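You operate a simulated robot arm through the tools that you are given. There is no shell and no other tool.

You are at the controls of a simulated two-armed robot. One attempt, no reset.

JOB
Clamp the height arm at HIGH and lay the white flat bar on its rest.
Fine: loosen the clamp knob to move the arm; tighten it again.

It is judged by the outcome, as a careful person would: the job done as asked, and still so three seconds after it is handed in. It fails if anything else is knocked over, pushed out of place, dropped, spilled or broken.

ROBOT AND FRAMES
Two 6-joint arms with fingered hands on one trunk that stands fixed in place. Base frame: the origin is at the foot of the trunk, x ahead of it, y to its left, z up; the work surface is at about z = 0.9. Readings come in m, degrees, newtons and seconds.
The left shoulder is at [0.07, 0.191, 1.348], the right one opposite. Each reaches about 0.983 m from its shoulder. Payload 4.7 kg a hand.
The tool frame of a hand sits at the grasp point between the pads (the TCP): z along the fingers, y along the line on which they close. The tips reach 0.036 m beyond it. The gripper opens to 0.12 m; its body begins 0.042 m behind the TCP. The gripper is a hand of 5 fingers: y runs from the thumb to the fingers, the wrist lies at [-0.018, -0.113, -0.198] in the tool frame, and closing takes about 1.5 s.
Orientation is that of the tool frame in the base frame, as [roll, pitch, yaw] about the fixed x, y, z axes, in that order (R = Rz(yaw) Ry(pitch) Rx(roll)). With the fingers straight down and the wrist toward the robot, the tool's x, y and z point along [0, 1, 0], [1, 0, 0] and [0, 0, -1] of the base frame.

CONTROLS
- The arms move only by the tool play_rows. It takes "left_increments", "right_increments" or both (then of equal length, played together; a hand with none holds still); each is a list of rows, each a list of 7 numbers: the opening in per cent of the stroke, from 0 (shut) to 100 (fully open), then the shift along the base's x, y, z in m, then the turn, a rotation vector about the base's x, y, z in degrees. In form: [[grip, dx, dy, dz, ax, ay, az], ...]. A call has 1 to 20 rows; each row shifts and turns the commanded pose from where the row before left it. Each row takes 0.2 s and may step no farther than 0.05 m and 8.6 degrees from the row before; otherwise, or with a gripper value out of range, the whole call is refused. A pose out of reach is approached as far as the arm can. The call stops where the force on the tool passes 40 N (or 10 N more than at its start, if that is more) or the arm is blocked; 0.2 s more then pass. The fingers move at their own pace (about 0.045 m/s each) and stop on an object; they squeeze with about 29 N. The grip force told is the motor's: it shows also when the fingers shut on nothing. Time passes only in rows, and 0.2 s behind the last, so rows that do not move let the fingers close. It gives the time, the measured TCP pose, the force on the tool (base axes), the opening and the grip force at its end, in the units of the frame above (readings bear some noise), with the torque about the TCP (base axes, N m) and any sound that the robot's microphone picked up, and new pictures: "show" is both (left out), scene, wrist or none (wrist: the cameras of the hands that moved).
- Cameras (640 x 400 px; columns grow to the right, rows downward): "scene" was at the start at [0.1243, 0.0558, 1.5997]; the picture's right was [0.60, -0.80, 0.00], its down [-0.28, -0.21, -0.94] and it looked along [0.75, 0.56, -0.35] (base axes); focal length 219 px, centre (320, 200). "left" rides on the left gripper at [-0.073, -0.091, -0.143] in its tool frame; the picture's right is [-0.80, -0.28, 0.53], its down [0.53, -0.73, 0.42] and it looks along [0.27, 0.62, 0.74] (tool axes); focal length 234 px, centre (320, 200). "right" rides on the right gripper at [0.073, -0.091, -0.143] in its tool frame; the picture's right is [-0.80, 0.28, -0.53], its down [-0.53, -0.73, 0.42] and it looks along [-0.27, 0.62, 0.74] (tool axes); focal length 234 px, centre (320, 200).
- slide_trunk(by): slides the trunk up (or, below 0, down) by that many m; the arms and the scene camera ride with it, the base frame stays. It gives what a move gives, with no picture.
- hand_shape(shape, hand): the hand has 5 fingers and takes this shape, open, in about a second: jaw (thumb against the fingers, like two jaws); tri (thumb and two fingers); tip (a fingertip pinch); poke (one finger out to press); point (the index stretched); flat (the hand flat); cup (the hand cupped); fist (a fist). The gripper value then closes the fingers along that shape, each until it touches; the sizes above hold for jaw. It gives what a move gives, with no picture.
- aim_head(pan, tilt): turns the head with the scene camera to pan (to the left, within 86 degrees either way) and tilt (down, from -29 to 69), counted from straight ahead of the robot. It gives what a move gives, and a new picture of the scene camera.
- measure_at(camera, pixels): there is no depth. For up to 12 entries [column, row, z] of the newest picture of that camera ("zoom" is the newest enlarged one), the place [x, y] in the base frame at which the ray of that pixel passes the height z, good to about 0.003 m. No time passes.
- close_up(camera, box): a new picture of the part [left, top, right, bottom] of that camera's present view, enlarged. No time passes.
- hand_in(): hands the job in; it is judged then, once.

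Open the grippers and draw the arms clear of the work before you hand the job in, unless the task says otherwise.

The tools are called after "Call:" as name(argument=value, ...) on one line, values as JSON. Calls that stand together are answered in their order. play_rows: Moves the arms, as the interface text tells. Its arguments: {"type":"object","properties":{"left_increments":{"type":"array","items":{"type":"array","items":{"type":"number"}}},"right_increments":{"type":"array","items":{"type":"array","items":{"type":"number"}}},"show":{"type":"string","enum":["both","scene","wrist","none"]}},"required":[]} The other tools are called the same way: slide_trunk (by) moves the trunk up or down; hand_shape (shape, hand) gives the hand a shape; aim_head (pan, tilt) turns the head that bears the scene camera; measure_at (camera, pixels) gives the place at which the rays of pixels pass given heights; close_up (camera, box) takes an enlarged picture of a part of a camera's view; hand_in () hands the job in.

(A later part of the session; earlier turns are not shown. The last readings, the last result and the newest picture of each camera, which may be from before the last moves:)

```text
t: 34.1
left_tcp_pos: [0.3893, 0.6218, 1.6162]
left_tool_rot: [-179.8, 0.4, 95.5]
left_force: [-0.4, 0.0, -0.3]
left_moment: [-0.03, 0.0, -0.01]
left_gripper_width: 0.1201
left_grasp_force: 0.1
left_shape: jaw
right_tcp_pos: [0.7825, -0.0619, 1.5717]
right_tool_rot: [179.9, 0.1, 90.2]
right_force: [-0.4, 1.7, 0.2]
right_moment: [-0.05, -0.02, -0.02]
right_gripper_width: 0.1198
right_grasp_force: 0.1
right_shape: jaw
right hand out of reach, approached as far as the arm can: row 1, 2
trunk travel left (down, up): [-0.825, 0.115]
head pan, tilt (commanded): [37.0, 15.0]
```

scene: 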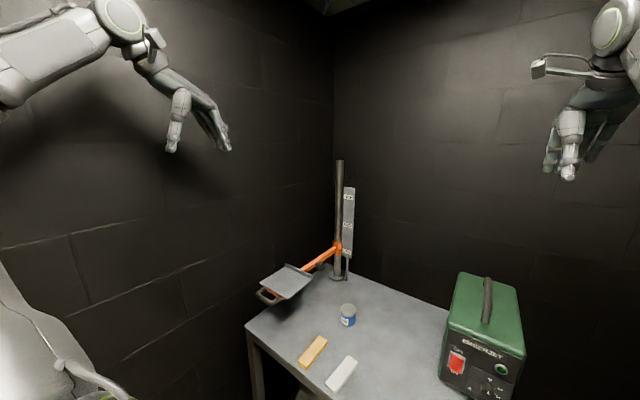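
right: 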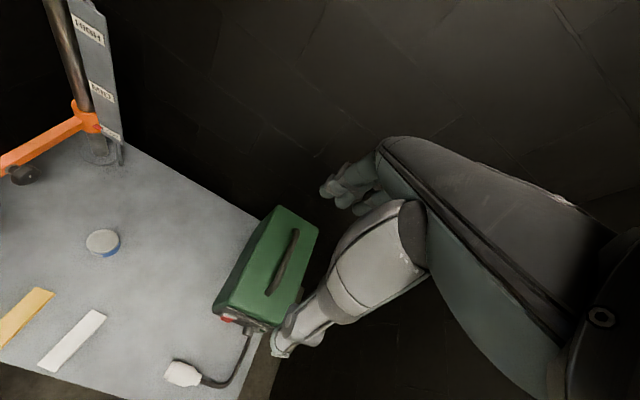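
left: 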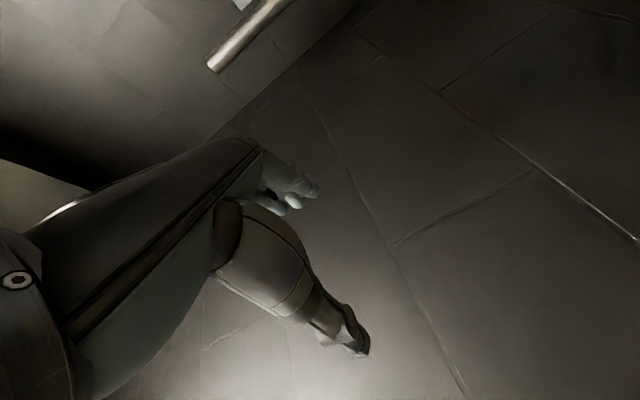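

The right arm follows well now ((0.78, −0.06, 1.57)). I turn the right hand +90° about x so its fingers point to +y while moving it toward (0.80, 0.30, 1.40), still above everything.

Call:
play_rows(right_increments=[[100, 0.002, 0.03, -0.014, 7.5, 0, 0], [100, 0.002, 0.03, -0.014, 7.5, 0, 0], [100, 0.002, 0.03, -0.014, 7.5, 0, 0], [100, 0.002, 0.03, -0.014, 7.5, 0, 0], [100, 0.002, 0.03, -0.014, 7.5, 0, 0], [100, 0.002, 0.03, -0.014, 7.5, 0, 0], [100, 0.002, 0.03, -0.014, 7.5, 0, 0], [100, 0.002, 0.03, -0.014, 7.5, 0, 0], [100, 0.002, 0.03, -0.014, 7.5, 0, 0], [100, 0.002, 0.03, -0.014, 7.5, 0, 0], [100, 0.002, 0.03, -0.014, 7.5, 0, 0], [100, 0.002, 0.03, -0.014, 7.5, 0, 0]])

```text
t: 36.7
left_tcp_pos: [0.3905, 0.6197, 1.6155]
left_tool_rot: [-179.6, 0.4, 95.4]
left_force: [0.3, 0.1, 0.1]
left_moment: [-0.04, -0.02, 0.03]
left_gripper_width: 0.1199
left_grasp_force: 0.0
left_shape: jaw
right_tcp_pos: [0.8059, 0.2933, 1.4071]
right_tool_rot: [23.3, -89.9, -113.4]
right_force: [0.2, 0.5, -0.2]
right_moment: [0.02, -0.02, -0.02]
right_gripper_width: 0.1201
right_grasp_force: 0.0
right_shape: jaw
trunk travel left (down, up): [-0.825, 0.115]
head pan, tilt (commanded): [37.0, 15.0]
```

scene: 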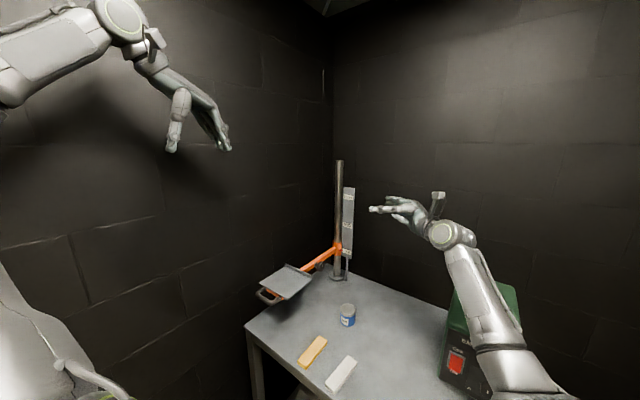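
right: 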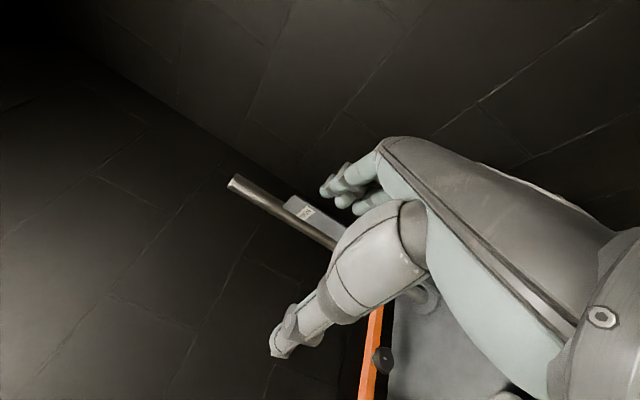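

The right arm reaches freely: it's at (0.806, 0.293, 1.407) with fingers toward +y, and the wrist camera shows the knob at (384,360). Before lowering I measure the green box, cup and cable for clearance.

Call:
measure_at(camera="scene", pixels=[[439, 368, 0.9], [440, 340, 1.1], [440, 340, 1.15], [457, 275, 1.15], [517, 288, 1.15], [525, 355, 1.15], [347, 325, 0.9], [347, 308, 0.97], [340, 305, 0.97], [356, 308, 0.97]])

Call:
close_up(camera="right", box=[300, 260, 460, 400])

Call:
close_up(camera="scene", box=[240, 150, 560, 350])

```text
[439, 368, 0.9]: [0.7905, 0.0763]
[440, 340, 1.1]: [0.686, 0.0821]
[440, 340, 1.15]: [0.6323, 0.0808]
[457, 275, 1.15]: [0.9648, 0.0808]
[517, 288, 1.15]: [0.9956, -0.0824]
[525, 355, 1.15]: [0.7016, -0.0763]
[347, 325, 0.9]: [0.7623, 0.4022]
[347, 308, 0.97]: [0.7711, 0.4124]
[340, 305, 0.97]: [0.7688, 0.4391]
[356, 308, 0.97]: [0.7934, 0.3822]
```

```text
2.86 times, centred on (380, 330) of right
```

zoom: 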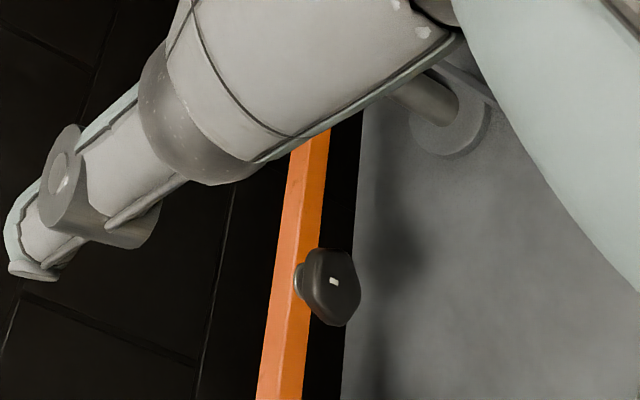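

```text
2.00 times, centred on (400, 250) of scene
```

zoom: 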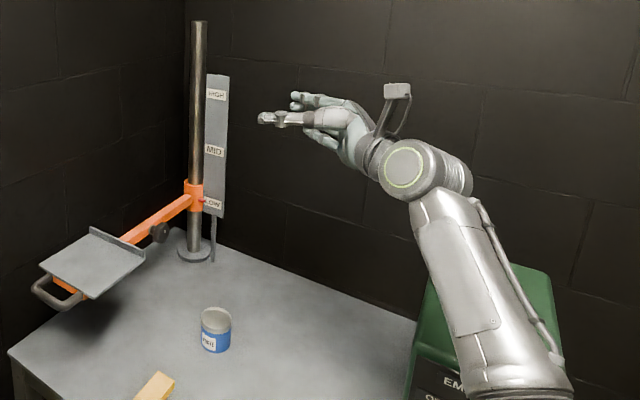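

The knob is lobed with a white mark; the green box spans about x 0.68–0.96, y −0.08–0.08 up to z≈1.12. I'll look at where the right elbow and forearm are before lowering.

Call:
aim_head(pan=0, tilt=40)

```text
t: 37.7
left_tcp_pos: [0.3902, 0.6174, 1.618]
left_tool_rot: [-179.7, 0.2, 95.4]
left_force: [0.3, -0.3, 0.1]
left_moment: [0.05, 0.01, 0.03]
left_gripper_width: 0.1196
left_grasp_force: 0.0
left_shape: jaw
right_tcp_pos: [0.8067, 0.2916, 1.4058]
right_tool_rot: [71.5, -89.9, -161.6]
right_force: [-0.2, 0.6, 0.1]
right_moment: [-0.02, 0.04, 0.02]
right_gripper_width: 0.1198
right_grasp_force: 0.1
right_shape: jaw
trunk travel left (down, up): [-0.825, 0.115]
head pan, tilt (commanded): [0.0, 40.0]
```

scene: 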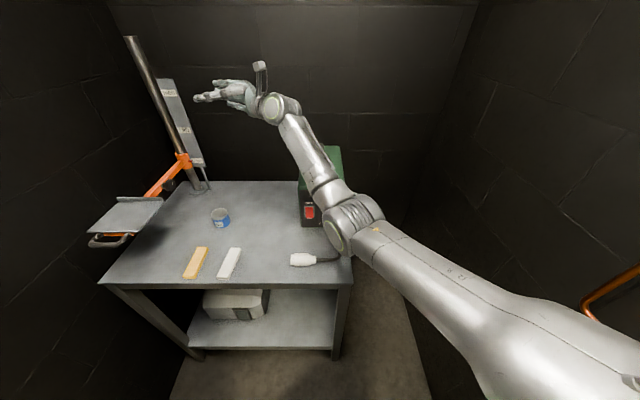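

The right elbow is at about (0.48, 0, 1.24), clear of the table. I extend the hand at this height to y≈0.44 and roll it +90° about y to check the wrist range needed for turning the knob.

Call:
play_rows(right_increments=[[100, 0.002, 0.037, 0, 0, 0, 0], [100, 0.002, 0.037, 0, 0, 0, 0], [100, 0.002, 0.037, 0, 0, 0, 0], [100, 0.002, 0.037, 0, 0, 0, 0], [100, 0, 0, 0, 0, 8.2, 0], [100, 0, 0, 0, 0, 8.2, 0], [100, 0, 0, 0, 0, 8.2, 0], [100, 0, 0, 0, 0, 8.2, 0], [100, 0, 0, 0, 0, 8.2, 0], [100, 0, 0, 0, 0, 8.2, 0], [100, 0, 0, 0, 0, 8.2, 0], [100, 0, 0, 0, 0, 8.2, 0], [100, 0, 0, 0, 0, 8.2, 0], [100, 0, 0, 0, 0, 8.2, 0], [100, 0, 0, 0, 0, 8, 0]])

```text
t: 40.9
left_tcp_pos: [0.392, 0.6157, 1.618]
left_tool_rot: [-179.7, 0.2, 95.4]
left_force: [0.3, 0.5, 0.1]
left_moment: [0.02, -0.01, -0.03]
left_gripper_width: 0.1199
left_grasp_force: 0.1
left_shape: jaw
right_tcp_pos: [0.7757, 0.2633, 1.4138]
right_tool_rot: [-89.9, 0.1, -0.1]
right_force: [-0.7, 0.4, -1.1]
right_moment: [0.01, 0.02, -0.02]
right_gripper_width: 0.1201
right_grasp_force: 0.3
right_shape: jaw
right hand out of reach, approached as far as the arm can: row 3, 4, 7, 8, 9, 10, 11, 12, 13, 14, 15
trunk travel left (down, up): [-0.825, 0.115]
head pan, tilt (commanded): [0.0, 40.0]
```

scene: 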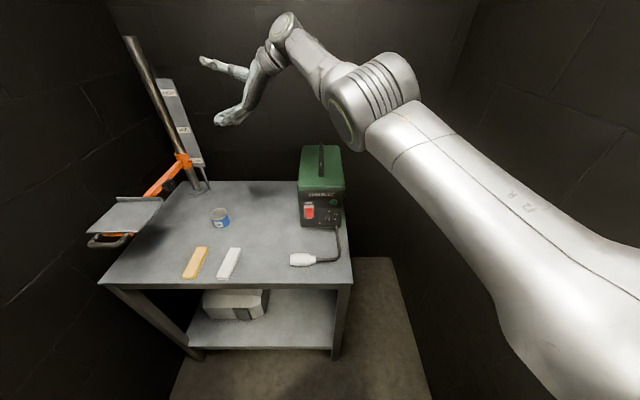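
right: 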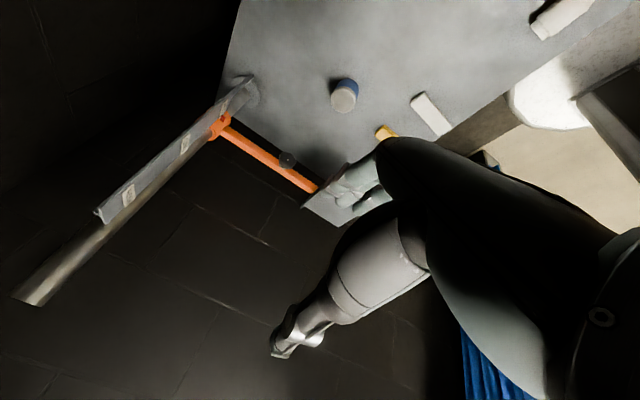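

The right arm's wrist limit turns out to be ~0.755 m from its shoulder, so it can't reach the knob; the left arm must do it, which means getting the left arm out of its cramped branch. I'll look at the left arm's current joint layout from the head.

Call:
aim_head(pan=86, tilt=25)

Call:
aim_head(pan=86, tilt=-20)

```text
t: 42.5
left_tcp_pos: [0.3898, 0.6179, 1.6188]
left_tool_rot: [-179.7, 0.2, 95.4]
left_force: [-0.2, 0.1, -0.4]
left_moment: [0.0, -0.01, -0.01]
left_gripper_width: 0.1202
left_grasp_force: 0.0
left_shape: jaw
right_tcp_pos: [0.775, 0.2659, 1.4135]
right_tool_rot: [-90.0, -0.1, 0.2]
right_force: [0.2, 0.4, 0.8]
right_moment: [0.01, 0.0, 0.02]
right_gripper_width: 0.1198
right_grasp_force: 0.0
right_shape: jaw
trunk travel left (down, up): [-0.825, 0.115]
head pan, tilt (commanded): [85.9, 25.0]
```

scene: 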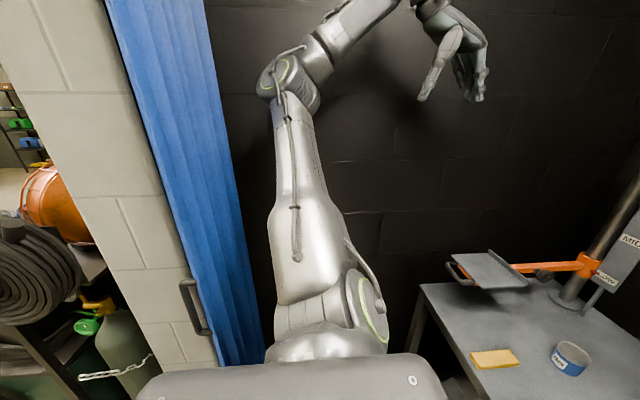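

```text
t: 43.6
left_tcp_pos: [0.3903, 0.6165, 1.6179]
left_tool_rot: [-179.7, 0.2, 95.4]
left_force: [0.0, 0.5, 1.1]
left_moment: [0.02, -0.02, -0.02]
left_gripper_width: 0.1197
left_grasp_force: 0.1
left_shape: jaw
right_tcp_pos: [0.7754, 0.2651, 1.414]
right_tool_rot: [-90.0, -0.2, -0.2]
right_force: [-0.5, -0.3, 0.1]
right_moment: [0.01, 0.04, 0.0]
right_gripper_width: 0.12
right_grasp_force: 0.0
right_shape: jaw
trunk travel left (down, up): [-0.825, 0.115]
head pan, tilt (commanded): [85.9, -20.0]
```

scene: 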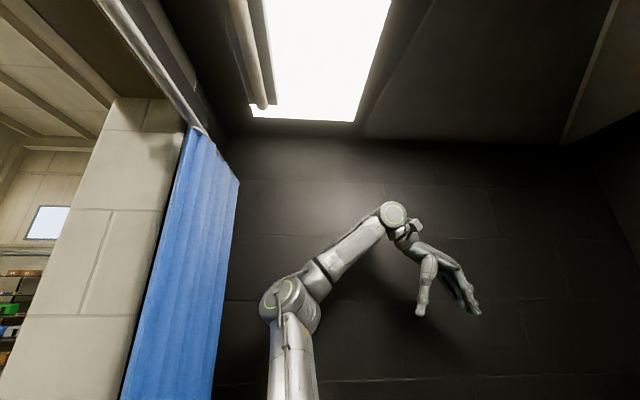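

The left upper arm points far out to the side (elbow near (0.04, 0.62, 1.6)), i.e. the shoulder's second joint is held at an abducted limit. Lowering the hand beside the table should carry the elbow down through the lateral axis into the other branch, so I lower it in front of the table's left end (x≈0.36, clear of the handle).

Call:
play_rows(left_increments=[[100, -0.005, 0, -0.04, 0, 0, 0], [100, -0.005, 0, -0.04, 0, 0, 0], [100, -0.005, 0, -0.04, 0, 0, 0], [100, -0.005, 0, -0.04, 0, 0, 0], [100, -0.005, 0, -0.04, 0, 0, 0], [100, -0.005, 0, -0.04, 0, 0, 0], [100, 0, 0, -0.04, 0, 0, 0], [100, 0, 0, -0.04, 0, 0, 0], [100, 0, 0, -0.04, 0, 0, 0], [100, 0, 0, -0.04, 0, 0, 0]], show="none")

Call:
aim_head(pan=75, tilt=20)

```text
t: 45.9
left_tcp_pos: [0.4004, 0.5982, 1.5788]
left_tool_rot: [-179.7, 0.2, 95.4]
left_force: [-0.3, -0.4, 0.1]
left_moment: [-0.02, 0.0, 0.0]
left_gripper_width: 0.1198
left_grasp_force: 0.0
left_shape: jaw
left hand out of reach, approached as far as the arm can: row 1, 2, 3, 4, 5, 6, 7, 8, 9, 10
right_tcp_pos: [0.7749, 0.2656, 1.4141]
right_tool_rot: [-90.0, -0.1, -0.1]
right_force: [-0.1, 0.4, -0.1]
right_moment: [0.01, -0.01, -0.06]
right_gripper_width: 0.1198
right_grasp_force: 0.1
right_shape: jaw
trunk travel left (down, up): [-0.825, 0.115]
head pan, tilt (commanded): [85.9, -20.0]
```

```text
t: 46.9
left_tcp_pos: [0.4001, 0.5967, 1.5788]
left_tool_rot: [-179.7, 0.1, 95.4]
left_force: [0.4, -0.1, -0.3]
left_moment: [-0.03, 0.0, -0.04]
left_gripper_width: 0.1197
left_grasp_force: 0.0
left_shape: jaw
right_tcp_pos: [0.7742, 0.2651, 1.4136]
right_tool_rot: [-89.9, -0.2, -0.1]
right_force: [-0.7, 0.3, 0.3]
right_moment: [0.0, 0.03, 0.03]
right_gripper_width: 0.1199
right_grasp_force: 0.1
right_shape: jaw
trunk travel left (down, up): [-0.825, 0.115]
head pan, tilt (commanded): [75.0, 20.0]
```

scene: 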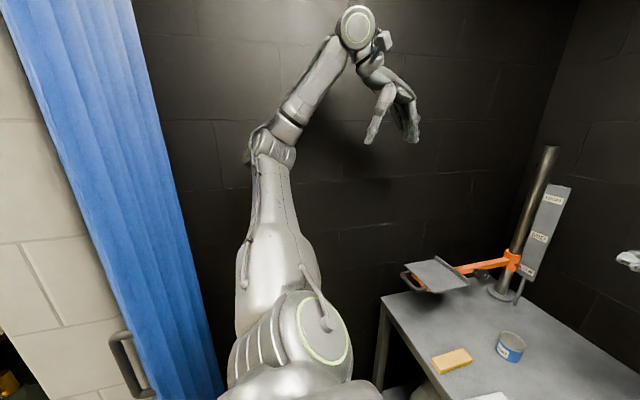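

The posture changed markedly: the shoulder ring now faces the camera like the right arm's, with the forearm rising to the wrist at (355,25). Now I try extending forward and inward from here.

Call:
play_rows(left_increments=[[100, 0.035, -0.02, 0, 0, 0, 0], [100, 0.035, -0.02, 0, 0, 0, 0], [100, 0.035, -0.02, 0, 0, 0, 0], [100, 0.035, -0.02, 0, 0, 0, 0], [100, 0.035, -0.02, 0, 0, 0, 0], [100, 0.035, -0.02, 0, 0, 0, 0]], show="scene")

```text
t: 48.3
left_tcp_pos: [0.5528, 0.5248, 1.4744]
left_tool_rot: [179.8, 0.5, 95.1]
left_force: [0.0, 0.5, 0.1]
left_moment: [0.03, 0.02, -0.01]
left_gripper_width: 0.12
left_grasp_force: 0.0
left_shape: jaw
left hand out of reach, approached as far as the arm can: row 1, 2, 3, 4, 5, 6
right_tcp_pos: [0.7761, 0.2656, 1.4128]
right_tool_rot: [-90.0, 0.0, -0.2]
right_force: [-0.1, -0.3, 0.4]
right_moment: [-0.01, 0.04, -0.02]
right_gripper_width: 0.1199
right_grasp_force: 0.2
right_shape: jaw
trunk travel left (down, up): [-0.825, 0.115]
head pan, tilt (commanded): [75.0, 20.0]
```

scene: 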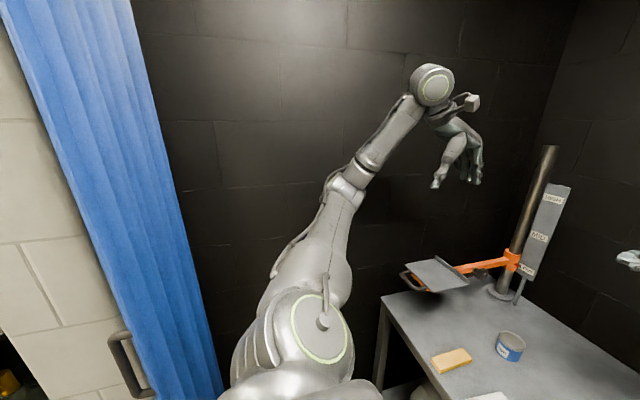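

The upper arm and forearm now point forward toward the table with the elbow low, and the wrist folded down. Moving forward while descending should relieve that fold, so I continue +x, −y, −z.

Call:
play_rows(left_increments=[[100, 0.03, -0.02, -0.03, 0, 0, 0], [100, 0.03, -0.02, -0.03, 0, 0, 0], [100, 0.03, -0.02, -0.03, 0, 0, 0], [100, 0.03, -0.02, -0.03, 0, 0, 0]], show="scene")

```text
t: 49.3
left_tcp_pos: [0.6688, 0.4499, 1.3465]
left_tool_rot: [-179.8, 0.3, 95.3]
left_force: [0.8, -0.8, -0.1]
left_moment: [-0.01, 0.05, 0.04]
left_gripper_width: 0.12
left_grasp_force: 0.1
left_shape: jaw
left hand out of reach, approached as far as the arm can: row 1, 2
right_tcp_pos: [0.7777, 0.2647, 1.4132]
right_tool_rot: [-89.9, 0.0, -0.1]
right_force: [0.7, 0.3, -0.7]
right_moment: [0.02, 0.0, 0.01]
right_gripper_width: 0.1199
right_grasp_force: 0.1
right_shape: jaw
trunk travel left (down, up): [-0.825, 0.115]
head pan, tilt (commanded): [75.0, 20.0]
```

scene: 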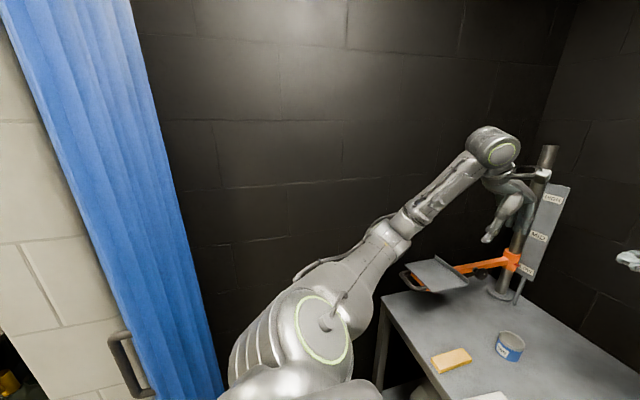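

The left arm is freed and now extends well: TCP (0.669, 0.450, 1.347). The right hand at (0.777, 0.265) is in the way, so I withdraw it to the right next.

Call:
play_rows(right_increments=[[100, -0.005, -0.04, 0.01, 0, 0, 0], [100, -0.005, -0.04, 0.01, 0, 0, 0], [100, -0.005, -0.04, 0.01, 0, 0, 0], [100, -0.005, -0.04, 0.01, 0, 0, 0], [100, -0.005, -0.04, 0.01, 0, 0, 0], [100, -0.005, -0.04, 0.01, 0, 0, 0], [100, -0.005, -0.04, 0.01, 0, 0, 0], [100, -0.005, -0.04, 0.01, 0, 0, 0], [100, -0.005, -0.04, 0.01, 0, 0, 0]], show="none")

Call:
aim_head(pan=30, tilt=25)

```text
t: 51.3
left_tcp_pos: [0.6657, 0.4487, 1.3486]
left_tool_rot: [-179.8, 0.3, 95.3]
left_force: [0.4, 0.6, 0.4]
left_moment: [0.01, -0.03, 0.02]
left_gripper_width: 0.1198
left_grasp_force: 0.1
left_shape: jaw
right_tcp_pos: [0.8138, -0.0741, 1.5284]
right_tool_rot: [-89.9, 0.0, 0.4]
right_force: [-0.6, -0.4, 0.7]
right_moment: [0.03, -0.03, -0.02]
right_gripper_width: 0.1197
right_grasp_force: 0.0
right_shape: jaw
right hand out of reach, approached as far as the arm can: row 1, 2, 3, 4, 5, 6, 7, 8
trunk travel left (down, up): [-0.825, 0.115]
head pan, tilt (commanded): [75.0, 20.0]
```

```text
t: 52.4
left_tcp_pos: [0.6656, 0.45, 1.3478]
left_tool_rot: [-179.9, 0.3, 95.3]
left_force: [-0.5, -0.6, 0.2]
left_moment: [0.03, 0.01, 0.02]
left_gripper_width: 0.12
left_grasp_force: 0.1
left_shape: jaw
right_tcp_pos: [0.8159, -0.0712, 1.5259]
right_tool_rot: [-90.1, 0.1, 0.2]
right_force: [0.9, 0.1, 0.2]
right_moment: [-0.01, 0.03, 0.01]
right_gripper_width: 0.1198
right_grasp_force: 0.0
right_shape: jaw
trunk travel left (down, up): [-0.825, 0.115]
head pan, tilt (commanded): [30.0, 25.0]
```

scene: 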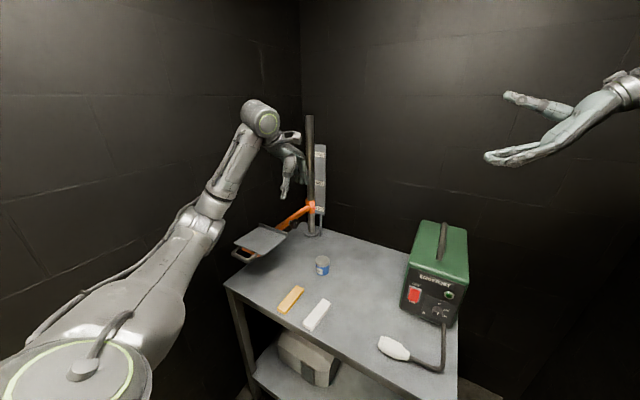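

The right hand is clear above the green box. Now I turn the left hand so its fingers point to +y (first a −5.3° yaw fix), while moving to about (0.81, 0.40, 1.35).

Call:
play_rows(left_increments=[[100, 0.012, -0.004, 0, 0, 0, -5.3], [100, 0.012, -0.004, 0, 8.2, 0, 0], [100, 0.012, -0.004, 0, 8.2, 0, 0], [100, 0.012, -0.004, 0, 8.2, 0, 0], [100, 0.012, -0.004, 0, 8.2, 0, 0], [100, 0.012, -0.004, 0, 8.2, 0, 0], [100, 0.012, -0.004, 0, 8.2, 0, 0], [100, 0.012, -0.004, 0, 8.2, 0, 0], [100, 0.012, -0.004, 0, 8.2, 0, 0], [100, 0.012, -0.004, 0, 8.2, 0, 0], [100, 0.012, -0.004, 0, 8.2, 0, 0], [100, 0.012, -0.004, 0, 8, 0, 0]])

```text
t: 55.0
left_tcp_pos: [0.8355, 0.4302, 1.3295]
left_tool_rot: [-177.4, -89.9, 87.5]
left_force: [0.0, -0.4, 0.0]
left_moment: [-0.01, 0.03, -0.01]
left_gripper_width: 0.12
left_grasp_force: 0.1
left_shape: jaw
left hand out of reach, approached as far as the arm can: row 2, 3, 4
right_tcp_pos: [0.8152, -0.0728, 1.5275]
right_tool_rot: [-90.1, 0.2, 0.2]
right_force: [0.5, -0.5, -0.6]
right_moment: [0.0, 0.02, 0.01]
right_gripper_width: 0.1199
right_grasp_force: 0.0
right_shape: jaw
trunk travel left (down, up): [-0.825, 0.115]
head pan, tilt (commanded): [30.0, 25.0]
```

scene: 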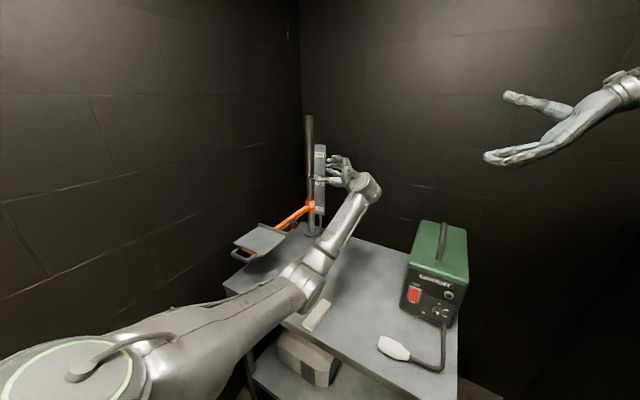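
left: 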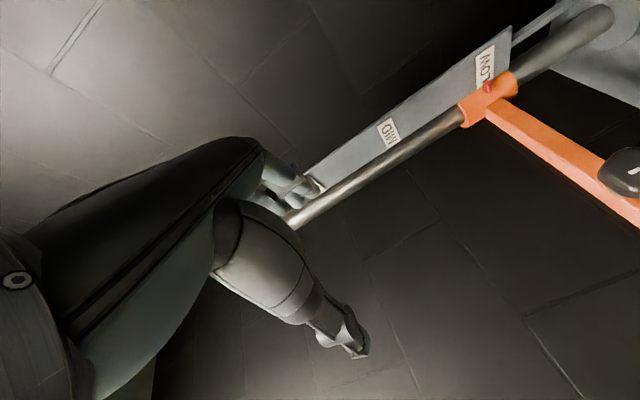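

The left hand is at (0.836, 0.430, 1.330) with fingers toward +y, and the wrist camera shows the red pointer at LOW. I lower it toward knob height, still 0.1 m short in y, watching the elbow over the table.

Call:
play_rows(left_increments=[[100, -0.005, -0.005, -0.032, 0, 0, 0], [100, -0.005, -0.005, -0.032, 0, 0, 0], [100, -0.005, -0.005, -0.032, 0, 0, 0], [100, -0.005, -0.005, -0.032, 0, 0, 0]])

```text
t: 56.0
left_tcp_pos: [0.813, 0.4129, 1.2014]
left_tool_rot: [141.4, -89.8, 128.8]
left_force: [-0.6, -0.1, 0.1]
left_moment: [-0.02, -0.01, -0.01]
left_gripper_width: 0.1199
left_grasp_force: 0.1
left_shape: jaw
right_tcp_pos: [0.8153, -0.0713, 1.5262]
right_tool_rot: [-90.1, 0.1, 0.3]
right_force: [1.0, -0.9, -0.3]
right_moment: [0.02, -0.01, 0.01]
right_gripper_width: 0.1197
right_grasp_force: 0.0
right_shape: jaw
trunk travel left (down, up): [-0.825, 0.115]
head pan, tilt (commanded): [30.0, 25.0]
```

scene: 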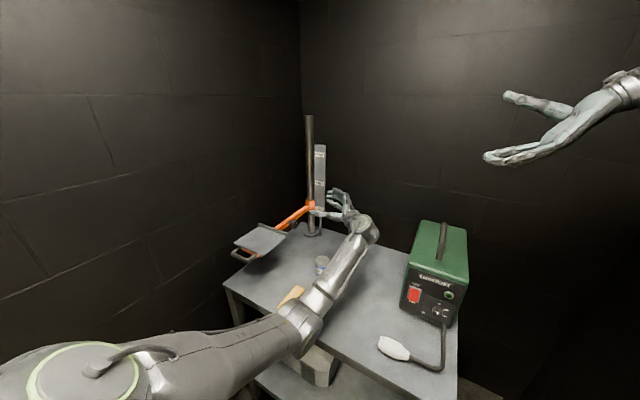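
left: 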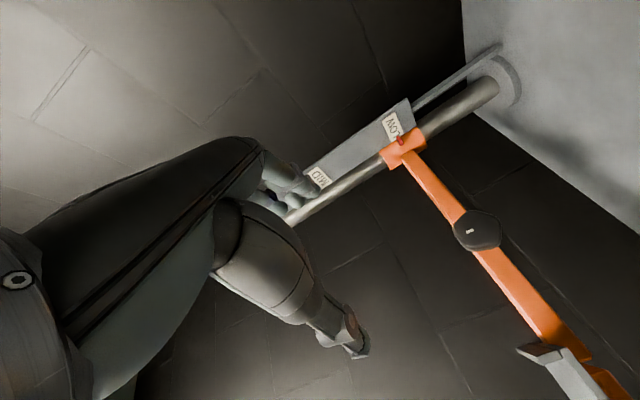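

The knob is seen at (477,231) in the wrist camera and the elbow stays clear of the table. I'll measure the knob through this nearer camera and zoom in on it.

Call:
measure_at(camera="left", pixels=[[477, 231, 1.05], [477, 231, 1.06], [477, 231, 1.07], [477, 231, 1.08], [477, 231, 1.09], [402, 138, 1.05], [402, 138, 1.07], [402, 138, 1.09]])

Call:
close_up(camera="left", box=[360, 80, 640, 380])

Call:
close_up(camera="scene", box=[220, 160, 400, 340])

```text
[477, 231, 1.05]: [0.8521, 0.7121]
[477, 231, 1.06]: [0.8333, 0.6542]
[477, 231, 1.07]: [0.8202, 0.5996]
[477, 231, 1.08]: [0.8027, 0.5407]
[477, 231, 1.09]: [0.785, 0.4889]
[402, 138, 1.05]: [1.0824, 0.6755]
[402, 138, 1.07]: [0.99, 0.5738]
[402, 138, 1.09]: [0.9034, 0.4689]
```

```text
1.33 times, centred on (500, 230) of left
```

zoom: 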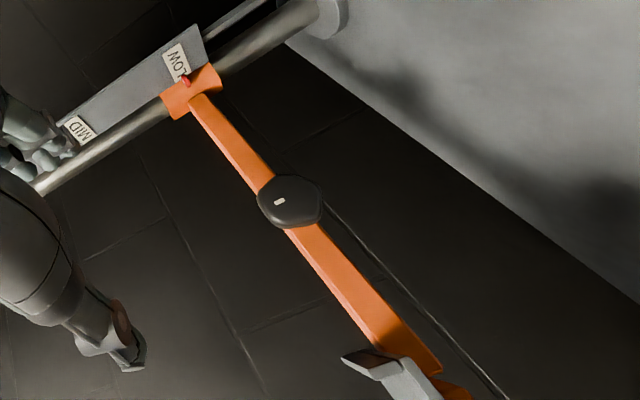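

```text
2.22 times, centred on (310, 250) of scene
```

zoom: 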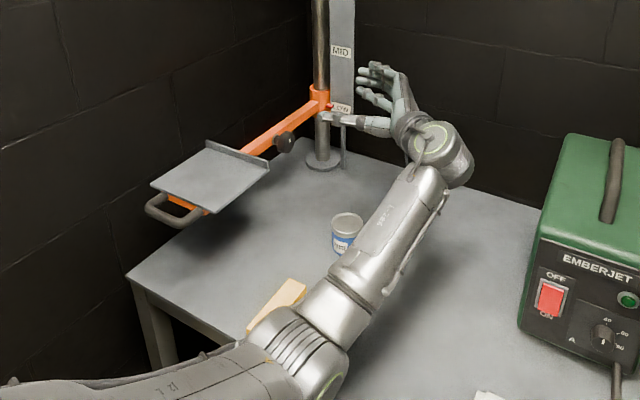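

The zoomed wrist view shows the knob with its white mark toward the pointer side. I'll cross-check the knob's place with the scene camera.

Call:
measure_at(camera="scene", pixels=[[293.8, 223.9, 1.06], [293.8, 223.9, 1.07], [293.8, 223.9, 1.08], [293.8, 223.9, 1.09], [322, 268, 0.97], [322, 263, 0.97], [291, 300, 0.9]])

Call:
close_up(camera="scene", box=[270, 195, 350, 250])

```text
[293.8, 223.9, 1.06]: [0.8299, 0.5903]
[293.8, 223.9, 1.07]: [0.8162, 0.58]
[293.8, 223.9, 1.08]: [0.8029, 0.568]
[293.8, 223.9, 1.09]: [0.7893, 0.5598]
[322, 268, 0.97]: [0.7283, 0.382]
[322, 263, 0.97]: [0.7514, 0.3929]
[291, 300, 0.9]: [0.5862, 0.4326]
```

```text
7.27 times, centred on (310, 222) of scene
```

zoom: 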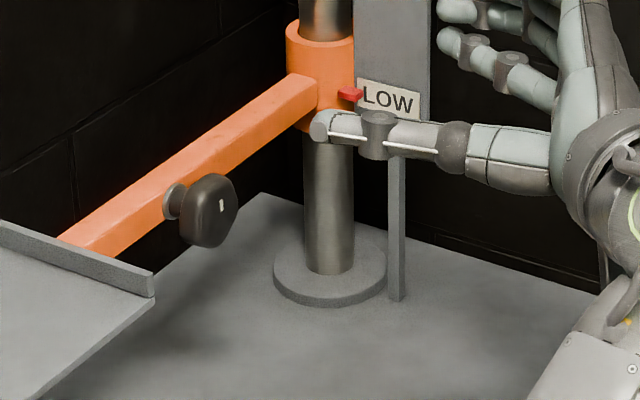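

Both rays cross at about (0.812, 0.575, 1.074) for the knob's middle, diameter ≈0.045. I want the cup's height too, since the hand will pass above it.

Call:
measure_at(camera="scene", pixels=[[320.4, 276, 0.9], [322.6, 259.9, 0.94], [322.6, 259.9, 0.96], [322.6, 259.9, 0.98], [322.6, 259.9, 1.0]])

Call:
close_up(camera="scene", box=[290, 230, 350, 290])

```text
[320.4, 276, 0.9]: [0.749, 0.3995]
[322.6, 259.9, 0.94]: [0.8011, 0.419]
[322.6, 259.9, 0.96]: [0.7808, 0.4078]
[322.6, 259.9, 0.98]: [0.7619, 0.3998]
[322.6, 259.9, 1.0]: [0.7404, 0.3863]
```

```text
6.67 times, centred on (320, 260) of scene
```

zoom: 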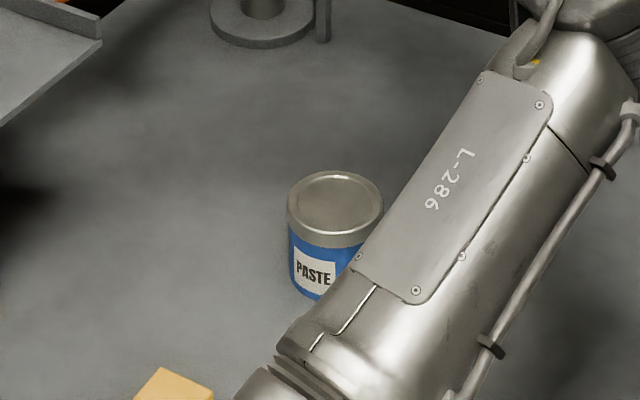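

The paste can's top is about z 0.965 at (0.777, 0.413), leaving clearance. I now roll the left hand +75° about y (thumb up) while lowering to knob height, still at y≈0.41.

Call:
play_rows(left_increments=[[100, 0, 0, -0.0127, 0, 7.5, 0], [100, 0, 0, -0.0127, 0, 7.5, 0], [100, 0, 0, -0.0127, 0, 7.5, 0], [100, 0, 0, -0.0127, 0, 7.5, 0], [100, 0, 0, -0.0127, 0, 7.5, 0], [100, 0, 0, -0.0127, 0, 7.5, 0], [100, 0, 0, -0.0127, 0, 7.5, 0], [100, 0, 0, -0.0127, 0, 7.5, 0], [100, 0, 0, -0.0127, 0, 7.5, 0], [100, 0, 0, -0.0127, 0, 7.5, 0]])

```text
t: 58.2
left_tcp_pos: [0.816, 0.4102, 1.0734]
left_tool_rot: [-89.8, -15.0, 0.2]
left_force: [0.0, 0.3, -0.3]
left_moment: [-0.02, 0.01, 0.01]
left_gripper_width: 0.1202
left_grasp_force: 0.1
left_shape: jaw
right_tcp_pos: [0.815, -0.0728, 1.5267]
right_tool_rot: [-90.0, 0.1, 0.2]
right_force: [0.0, 0.2, 0.4]
right_moment: [0.0, -0.03, 0.0]
right_gripper_width: 0.12
right_grasp_force: 0.2
right_shape: jaw
trunk travel left (down, up): [-0.825, 0.115]
head pan, tilt (commanded): [30.0, 25.0]
```

scene: 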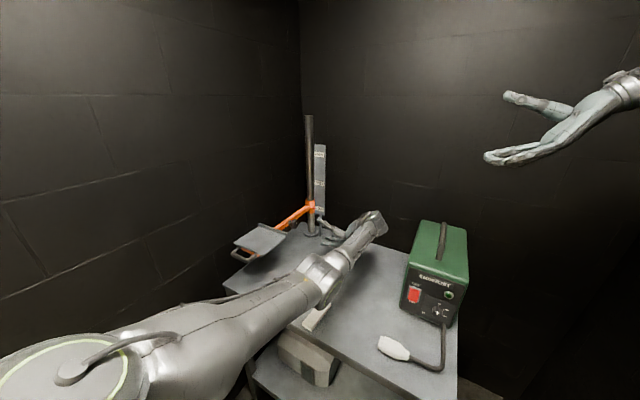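
left: 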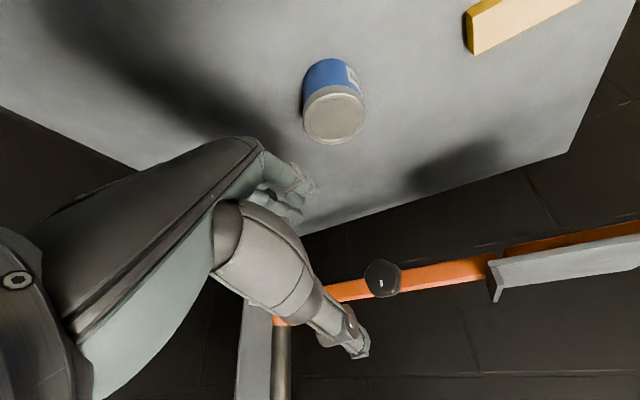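

The knob at (382,278) lies almost exactly on the predicted TCP line, within ~5 mm in x. I shift −4 mm in x and advance along +y to y≈0.553, with the hand open around the knob.

Call:
play_rows(left_increments=[[100, -0.004, 0.03, 0.001, 0, 0, 0], [100, 0, 0.03, 0, 0, 0, 0], [100, 0, 0.03, 0, 0, 0, 0], [100, 0, 0.03, 0, 0, 0, 0], [100, 0, 0.022, 0, 0, 0, 0]])

```text
t: 59.4
left_tcp_pos: [0.811, 0.5528, 1.0762]
left_tool_rot: [-89.9, -15.0, 0.3]
left_force: [0.6, -0.3, -0.3]
left_moment: [-0.01, 0.0, -0.02]
left_gripper_width: 0.12
left_grasp_force: 0.0
left_shape: jaw
right_tcp_pos: [0.815, -0.0716, 1.5267]
right_tool_rot: [-90.1, 0.1, 0.1]
right_force: [0.0, 0.3, 0.0]
right_moment: [0.01, 0.0, 0.02]
right_gripper_width: 0.1198
right_grasp_force: 0.0
right_shape: jaw
trunk travel left (down, up): [-0.825, 0.115]
head pan, tilt (commanded): [30.0, 25.0]
```

scene: 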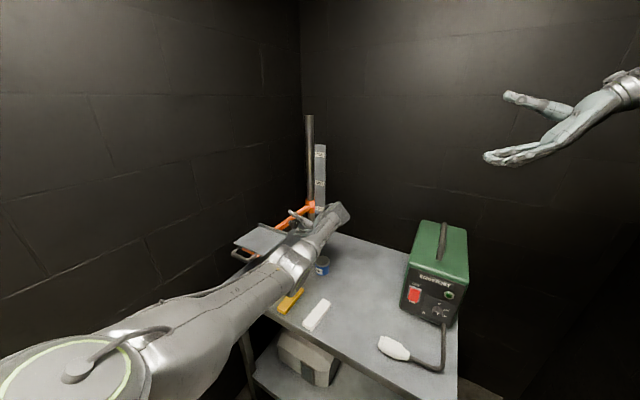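
left: 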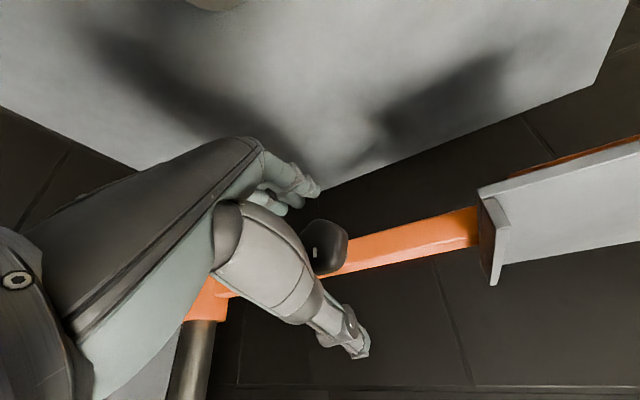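

The hand is around the knob at (0.811, 0.553, 1.076) without contact; the knob is at (325,247) between fingers and thumb. A close look before closing.

Call:
close_up(camera="left", box=[220, 140, 420, 370])

Call:
close_up(camera="scene", box=[250, 190, 360, 270])

```text
1.74 times, centred on (320, 255) of left
```

zoom: 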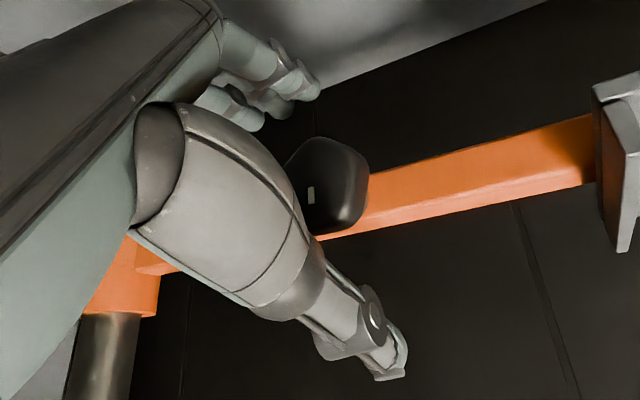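

```text
5.00 times, centred on (305, 230) of scene
```

zoom: 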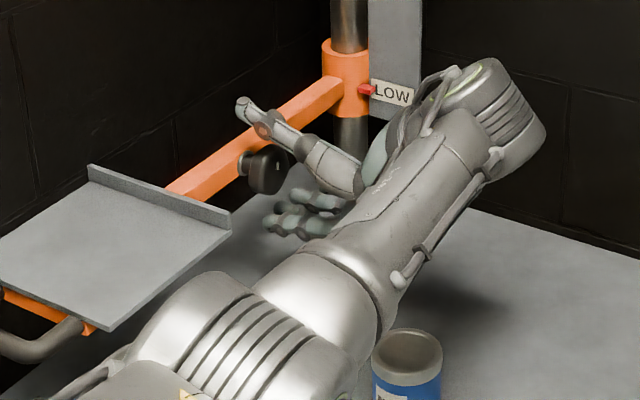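

The thumb is above and the fingers below the knob, clear of the bar. I close the hand on the knob with stationary rows.

Call:
play_rows(left_increments=[[0, 0, 0, 0, 0, 0, 0], [0, 0, 0, 0, 0, 0, 0], [0, 0, 0, 0, 0, 0, 0], [0, 0, 0, 0, 0, 0, 0], [0, 0, 0, 0, 0, 0, 0], [0, 0, 0, 0, 0, 0, 0], [0, 0, 0, 0, 0, 0, 0], [0, 0, 0, 0, 0, 0, 0]])

Call:
close_up(camera="left", box=[220, 140, 420, 370])

Call:
close_up(camera="scene", box=[250, 190, 360, 270])

```text
t: 61.2
left_tcp_pos: [0.8108, 0.5539, 1.0776]
left_tool_rot: [-89.8, -15.0, 0.3]
left_force: [1.3, 1.0, 3.5]
left_moment: [0.13, -0.05, 0.0]
left_gripper_width: 0.0382
left_grasp_force: 29.0
left_shape: jaw
right_tcp_pos: [0.8146, -0.0717, 1.5273]
right_tool_rot: [-90.0, 0.0, 0.2]
right_force: [-0.2, 0.1, 0.2]
right_moment: [-0.02, 0.0, 0.0]
right_gripper_width: 0.1199
right_grasp_force: 0.1
right_shape: jaw
trunk travel left (down, up): [-0.825, 0.115]
head pan, tilt (commanded): [30.0, 25.0]
```

scene: 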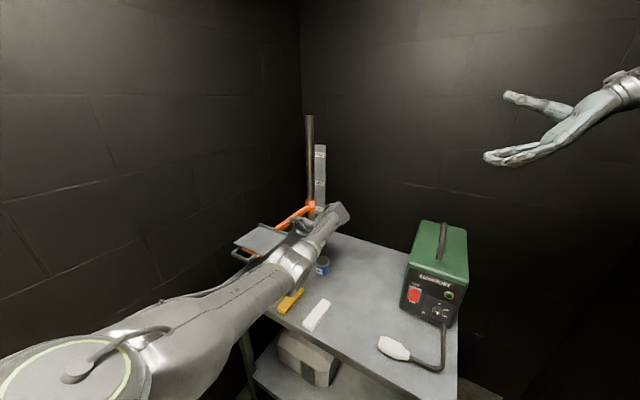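
left: 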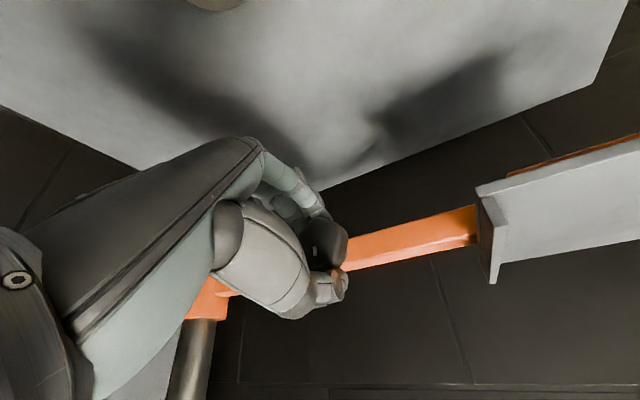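

```text
1.74 times, centred on (320, 255) of left
```

zoom: 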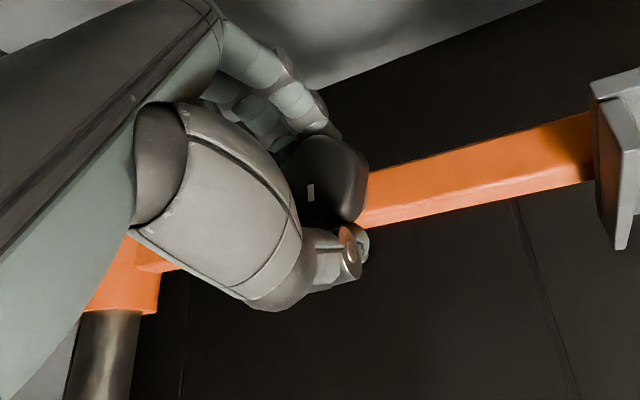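

```text
5.00 times, centred on (305, 230) of scene
```

zoom: 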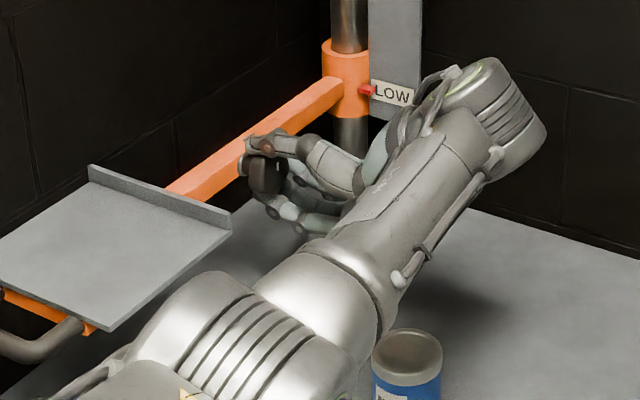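

The knob is held (opening 0.038, 29 N) with little side force. I turn it a first 15° counter-clockwise (about −y) and watch moment and mark.

Call:
play_rows(left_increments=[[0, 0, 0, 0, 0, -5, 0], [0, 0, 0, 0, 0, -5, 0], [0, 0, 0, 0, 0, -5, 0]], show="wrist")

Call:
close_up(camera="left", box=[220, 140, 420, 370])

Call:
close_up(camera="scene", box=[250, 190, 360, 270])

```text
t: 62.0
left_tcp_pos: [0.809, 0.5526, 1.0767]
left_tool_rot: [-89.9, -30.3, 0.4]
left_force: [-3.1, 2.8, 4.8]
left_moment: [0.14, 0.04, 0.1]
left_gripper_width: 0.0376
left_grasp_force: 29.1
left_shape: jaw
right_tcp_pos: [0.814, -0.0712, 1.5283]
right_tool_rot: [-90.1, 0.0, 0.0]
right_force: [-0.5, 0.0, 0.2]
right_moment: [0.0, 0.01, -0.03]
right_gripper_width: 0.1201
right_grasp_force: 0.0
right_shape: jaw
trunk travel left (down, up): [-0.825, 0.115]
head pan, tilt (commanded): [30.0, 25.0]
```

left: 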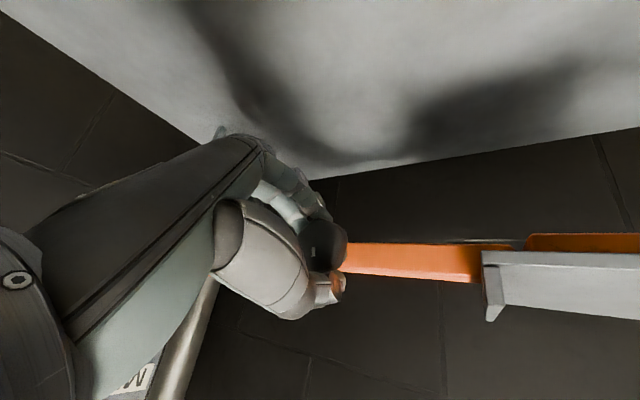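

```text
1.74 times, centred on (320, 255) of left
```

zoom: 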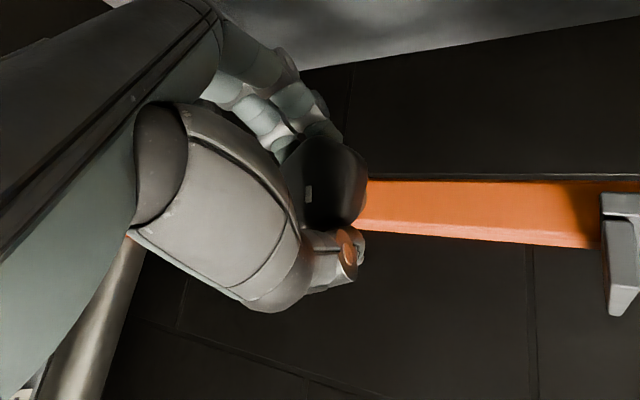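

```text
5.00 times, centred on (305, 230) of scene
```

zoom: 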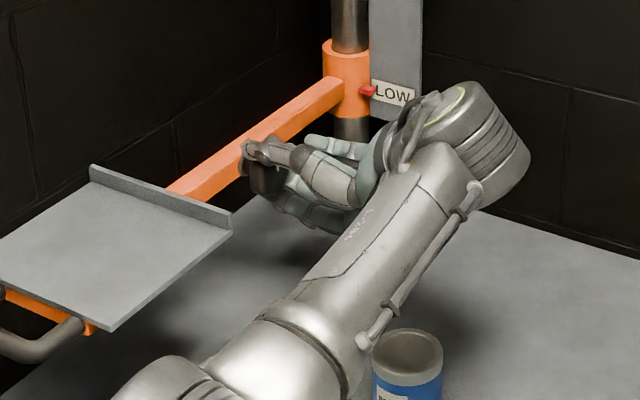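

The knob turned with the hand at low torque (mark stays fixed in the wrist view). I continue another 30° and check again.

Call:
play_rows(left_increments=[[0, 0, 0, 0, 0, -6, 0], [0, 0, 0, 0, 0, -6, 0], [0, 0, 0, 0, 0, -6, 0], [0, 0, 0, 0, 0, -6, 0], [0, 0, 0, 0, 0, -6, 0]], show="wrist")

Call:
close_up(camera="left", box=[220, 140, 420, 370])

Call:
close_up(camera="scene", box=[250, 190, 360, 270])

```text
t: 63.2
left_tcp_pos: [0.8089, 0.5527, 1.0758]
left_tool_rot: [-90.1, -60.1, 0.4]
left_force: [-8.1, 3.0, 3.9]
left_moment: [0.16, 0.06, 0.26]
left_gripper_width: 0.0373
left_grasp_force: 28.9
left_shape: jaw
right_tcp_pos: [0.8123, -0.0719, 1.5287]
right_tool_rot: [-90.1, -0.1, 0.1]
right_force: [-0.1, -0.5, -0.1]
right_moment: [0.02, 0.01, 0.06]
right_gripper_width: 0.1199
right_grasp_force: 0.1
right_shape: jaw
trunk travel left (down, up): [-0.825, 0.115]
head pan, tilt (commanded): [30.0, 25.0]
```

left: 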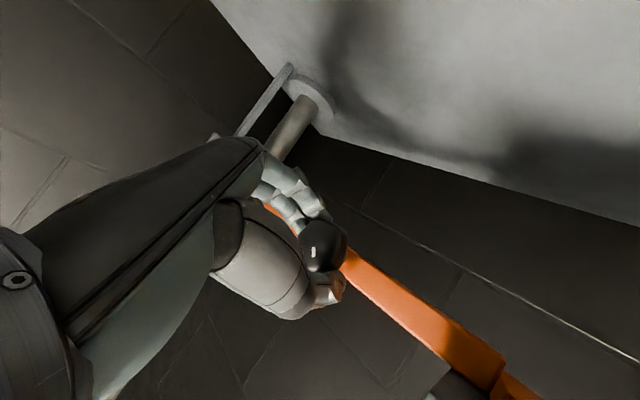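

```text
1.74 times, centred on (320, 255) of left
```

zoom: 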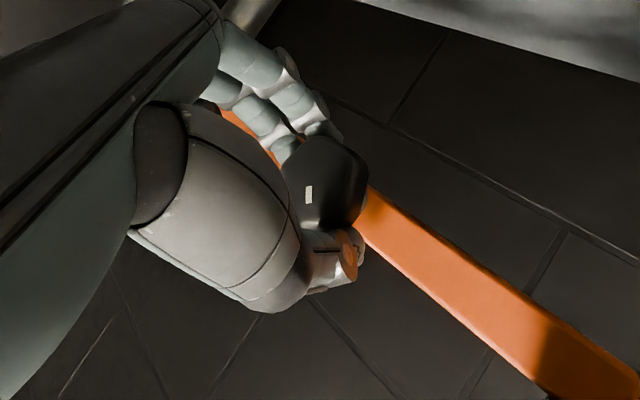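

```text
5.00 times, centred on (305, 230) of scene
```

zoom: 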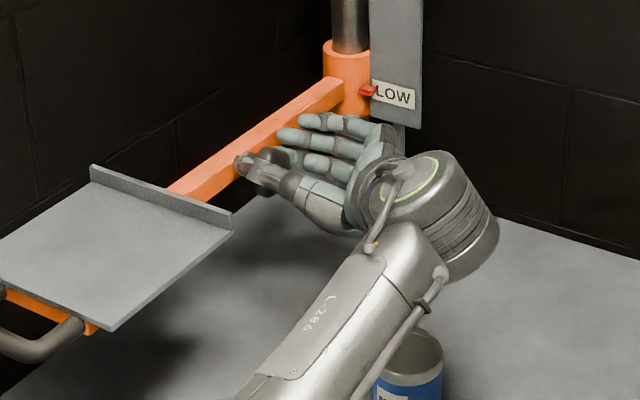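

45° turned so far, still easy, pointer still at LOW. I turn another 30° to bring the hand level.

Call:
play_rows(left_increments=[[0, 0, 0, 0, 0, -6, 0], [0, 0, 0, 0, 0, -6, 0], [0, 0, 0, 0, 0, -6, 0], [0, 0, 0, 0, 0, -6, 0], [0, 0, 0, 0, 0, -6, 0]])

Call:
close_up(camera="left", box=[220, 140, 420, 370])

Call:
close_up(camera="scene", box=[250, 190, 360, 270])

```text
t: 64.4
left_tcp_pos: [0.8081, 0.5536, 1.0759]
left_tool_rot: [150.2, -89.6, 120.1]
left_force: [-10.7, 0.7, -1.5]
left_moment: [-0.04, 0.05, 0.33]
left_gripper_width: 0.0371
left_grasp_force: 29.2
left_shape: jaw
right_tcp_pos: [0.813, -0.0717, 1.5281]
right_tool_rot: [-90.1, 0.0, 0.1]
right_force: [0.0, 0.1, -0.6]
right_moment: [0.02, -0.04, -0.01]
right_gripper_width: 0.1201
right_grasp_force: 0.2
right_shape: jaw
trunk travel left (down, up): [-0.825, 0.115]
head pan, tilt (commanded): [30.0, 25.0]
```

scene: 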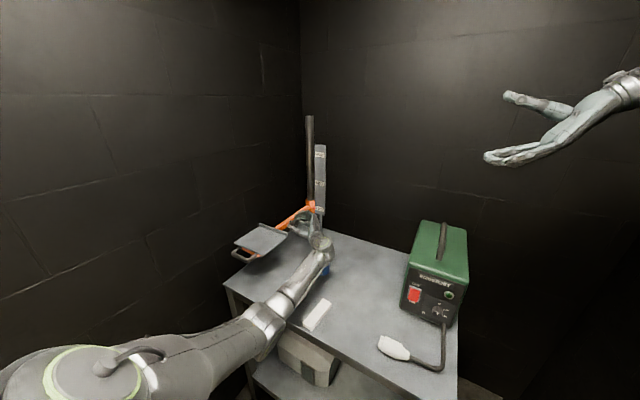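
left: 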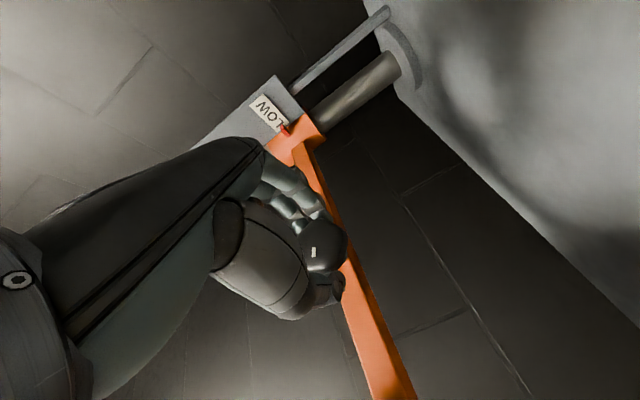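

```text
1.74 times, centred on (320, 255) of left
```

zoom: 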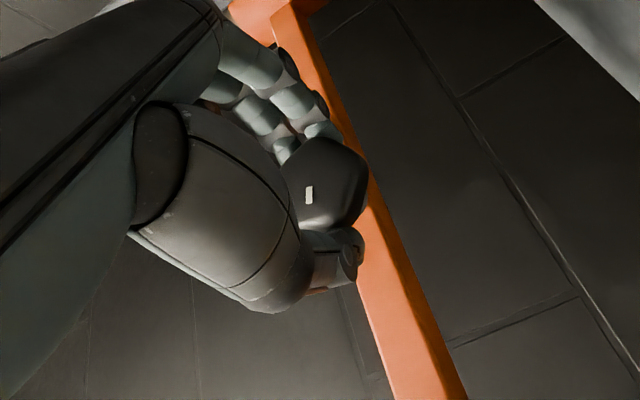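

```text
5.00 times, centred on (305, 230) of scene
```

zoom: 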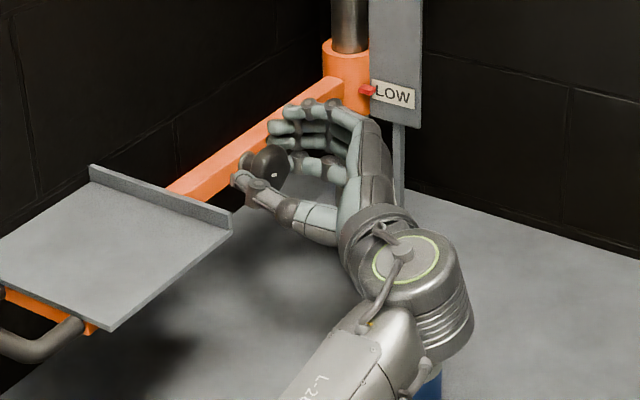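

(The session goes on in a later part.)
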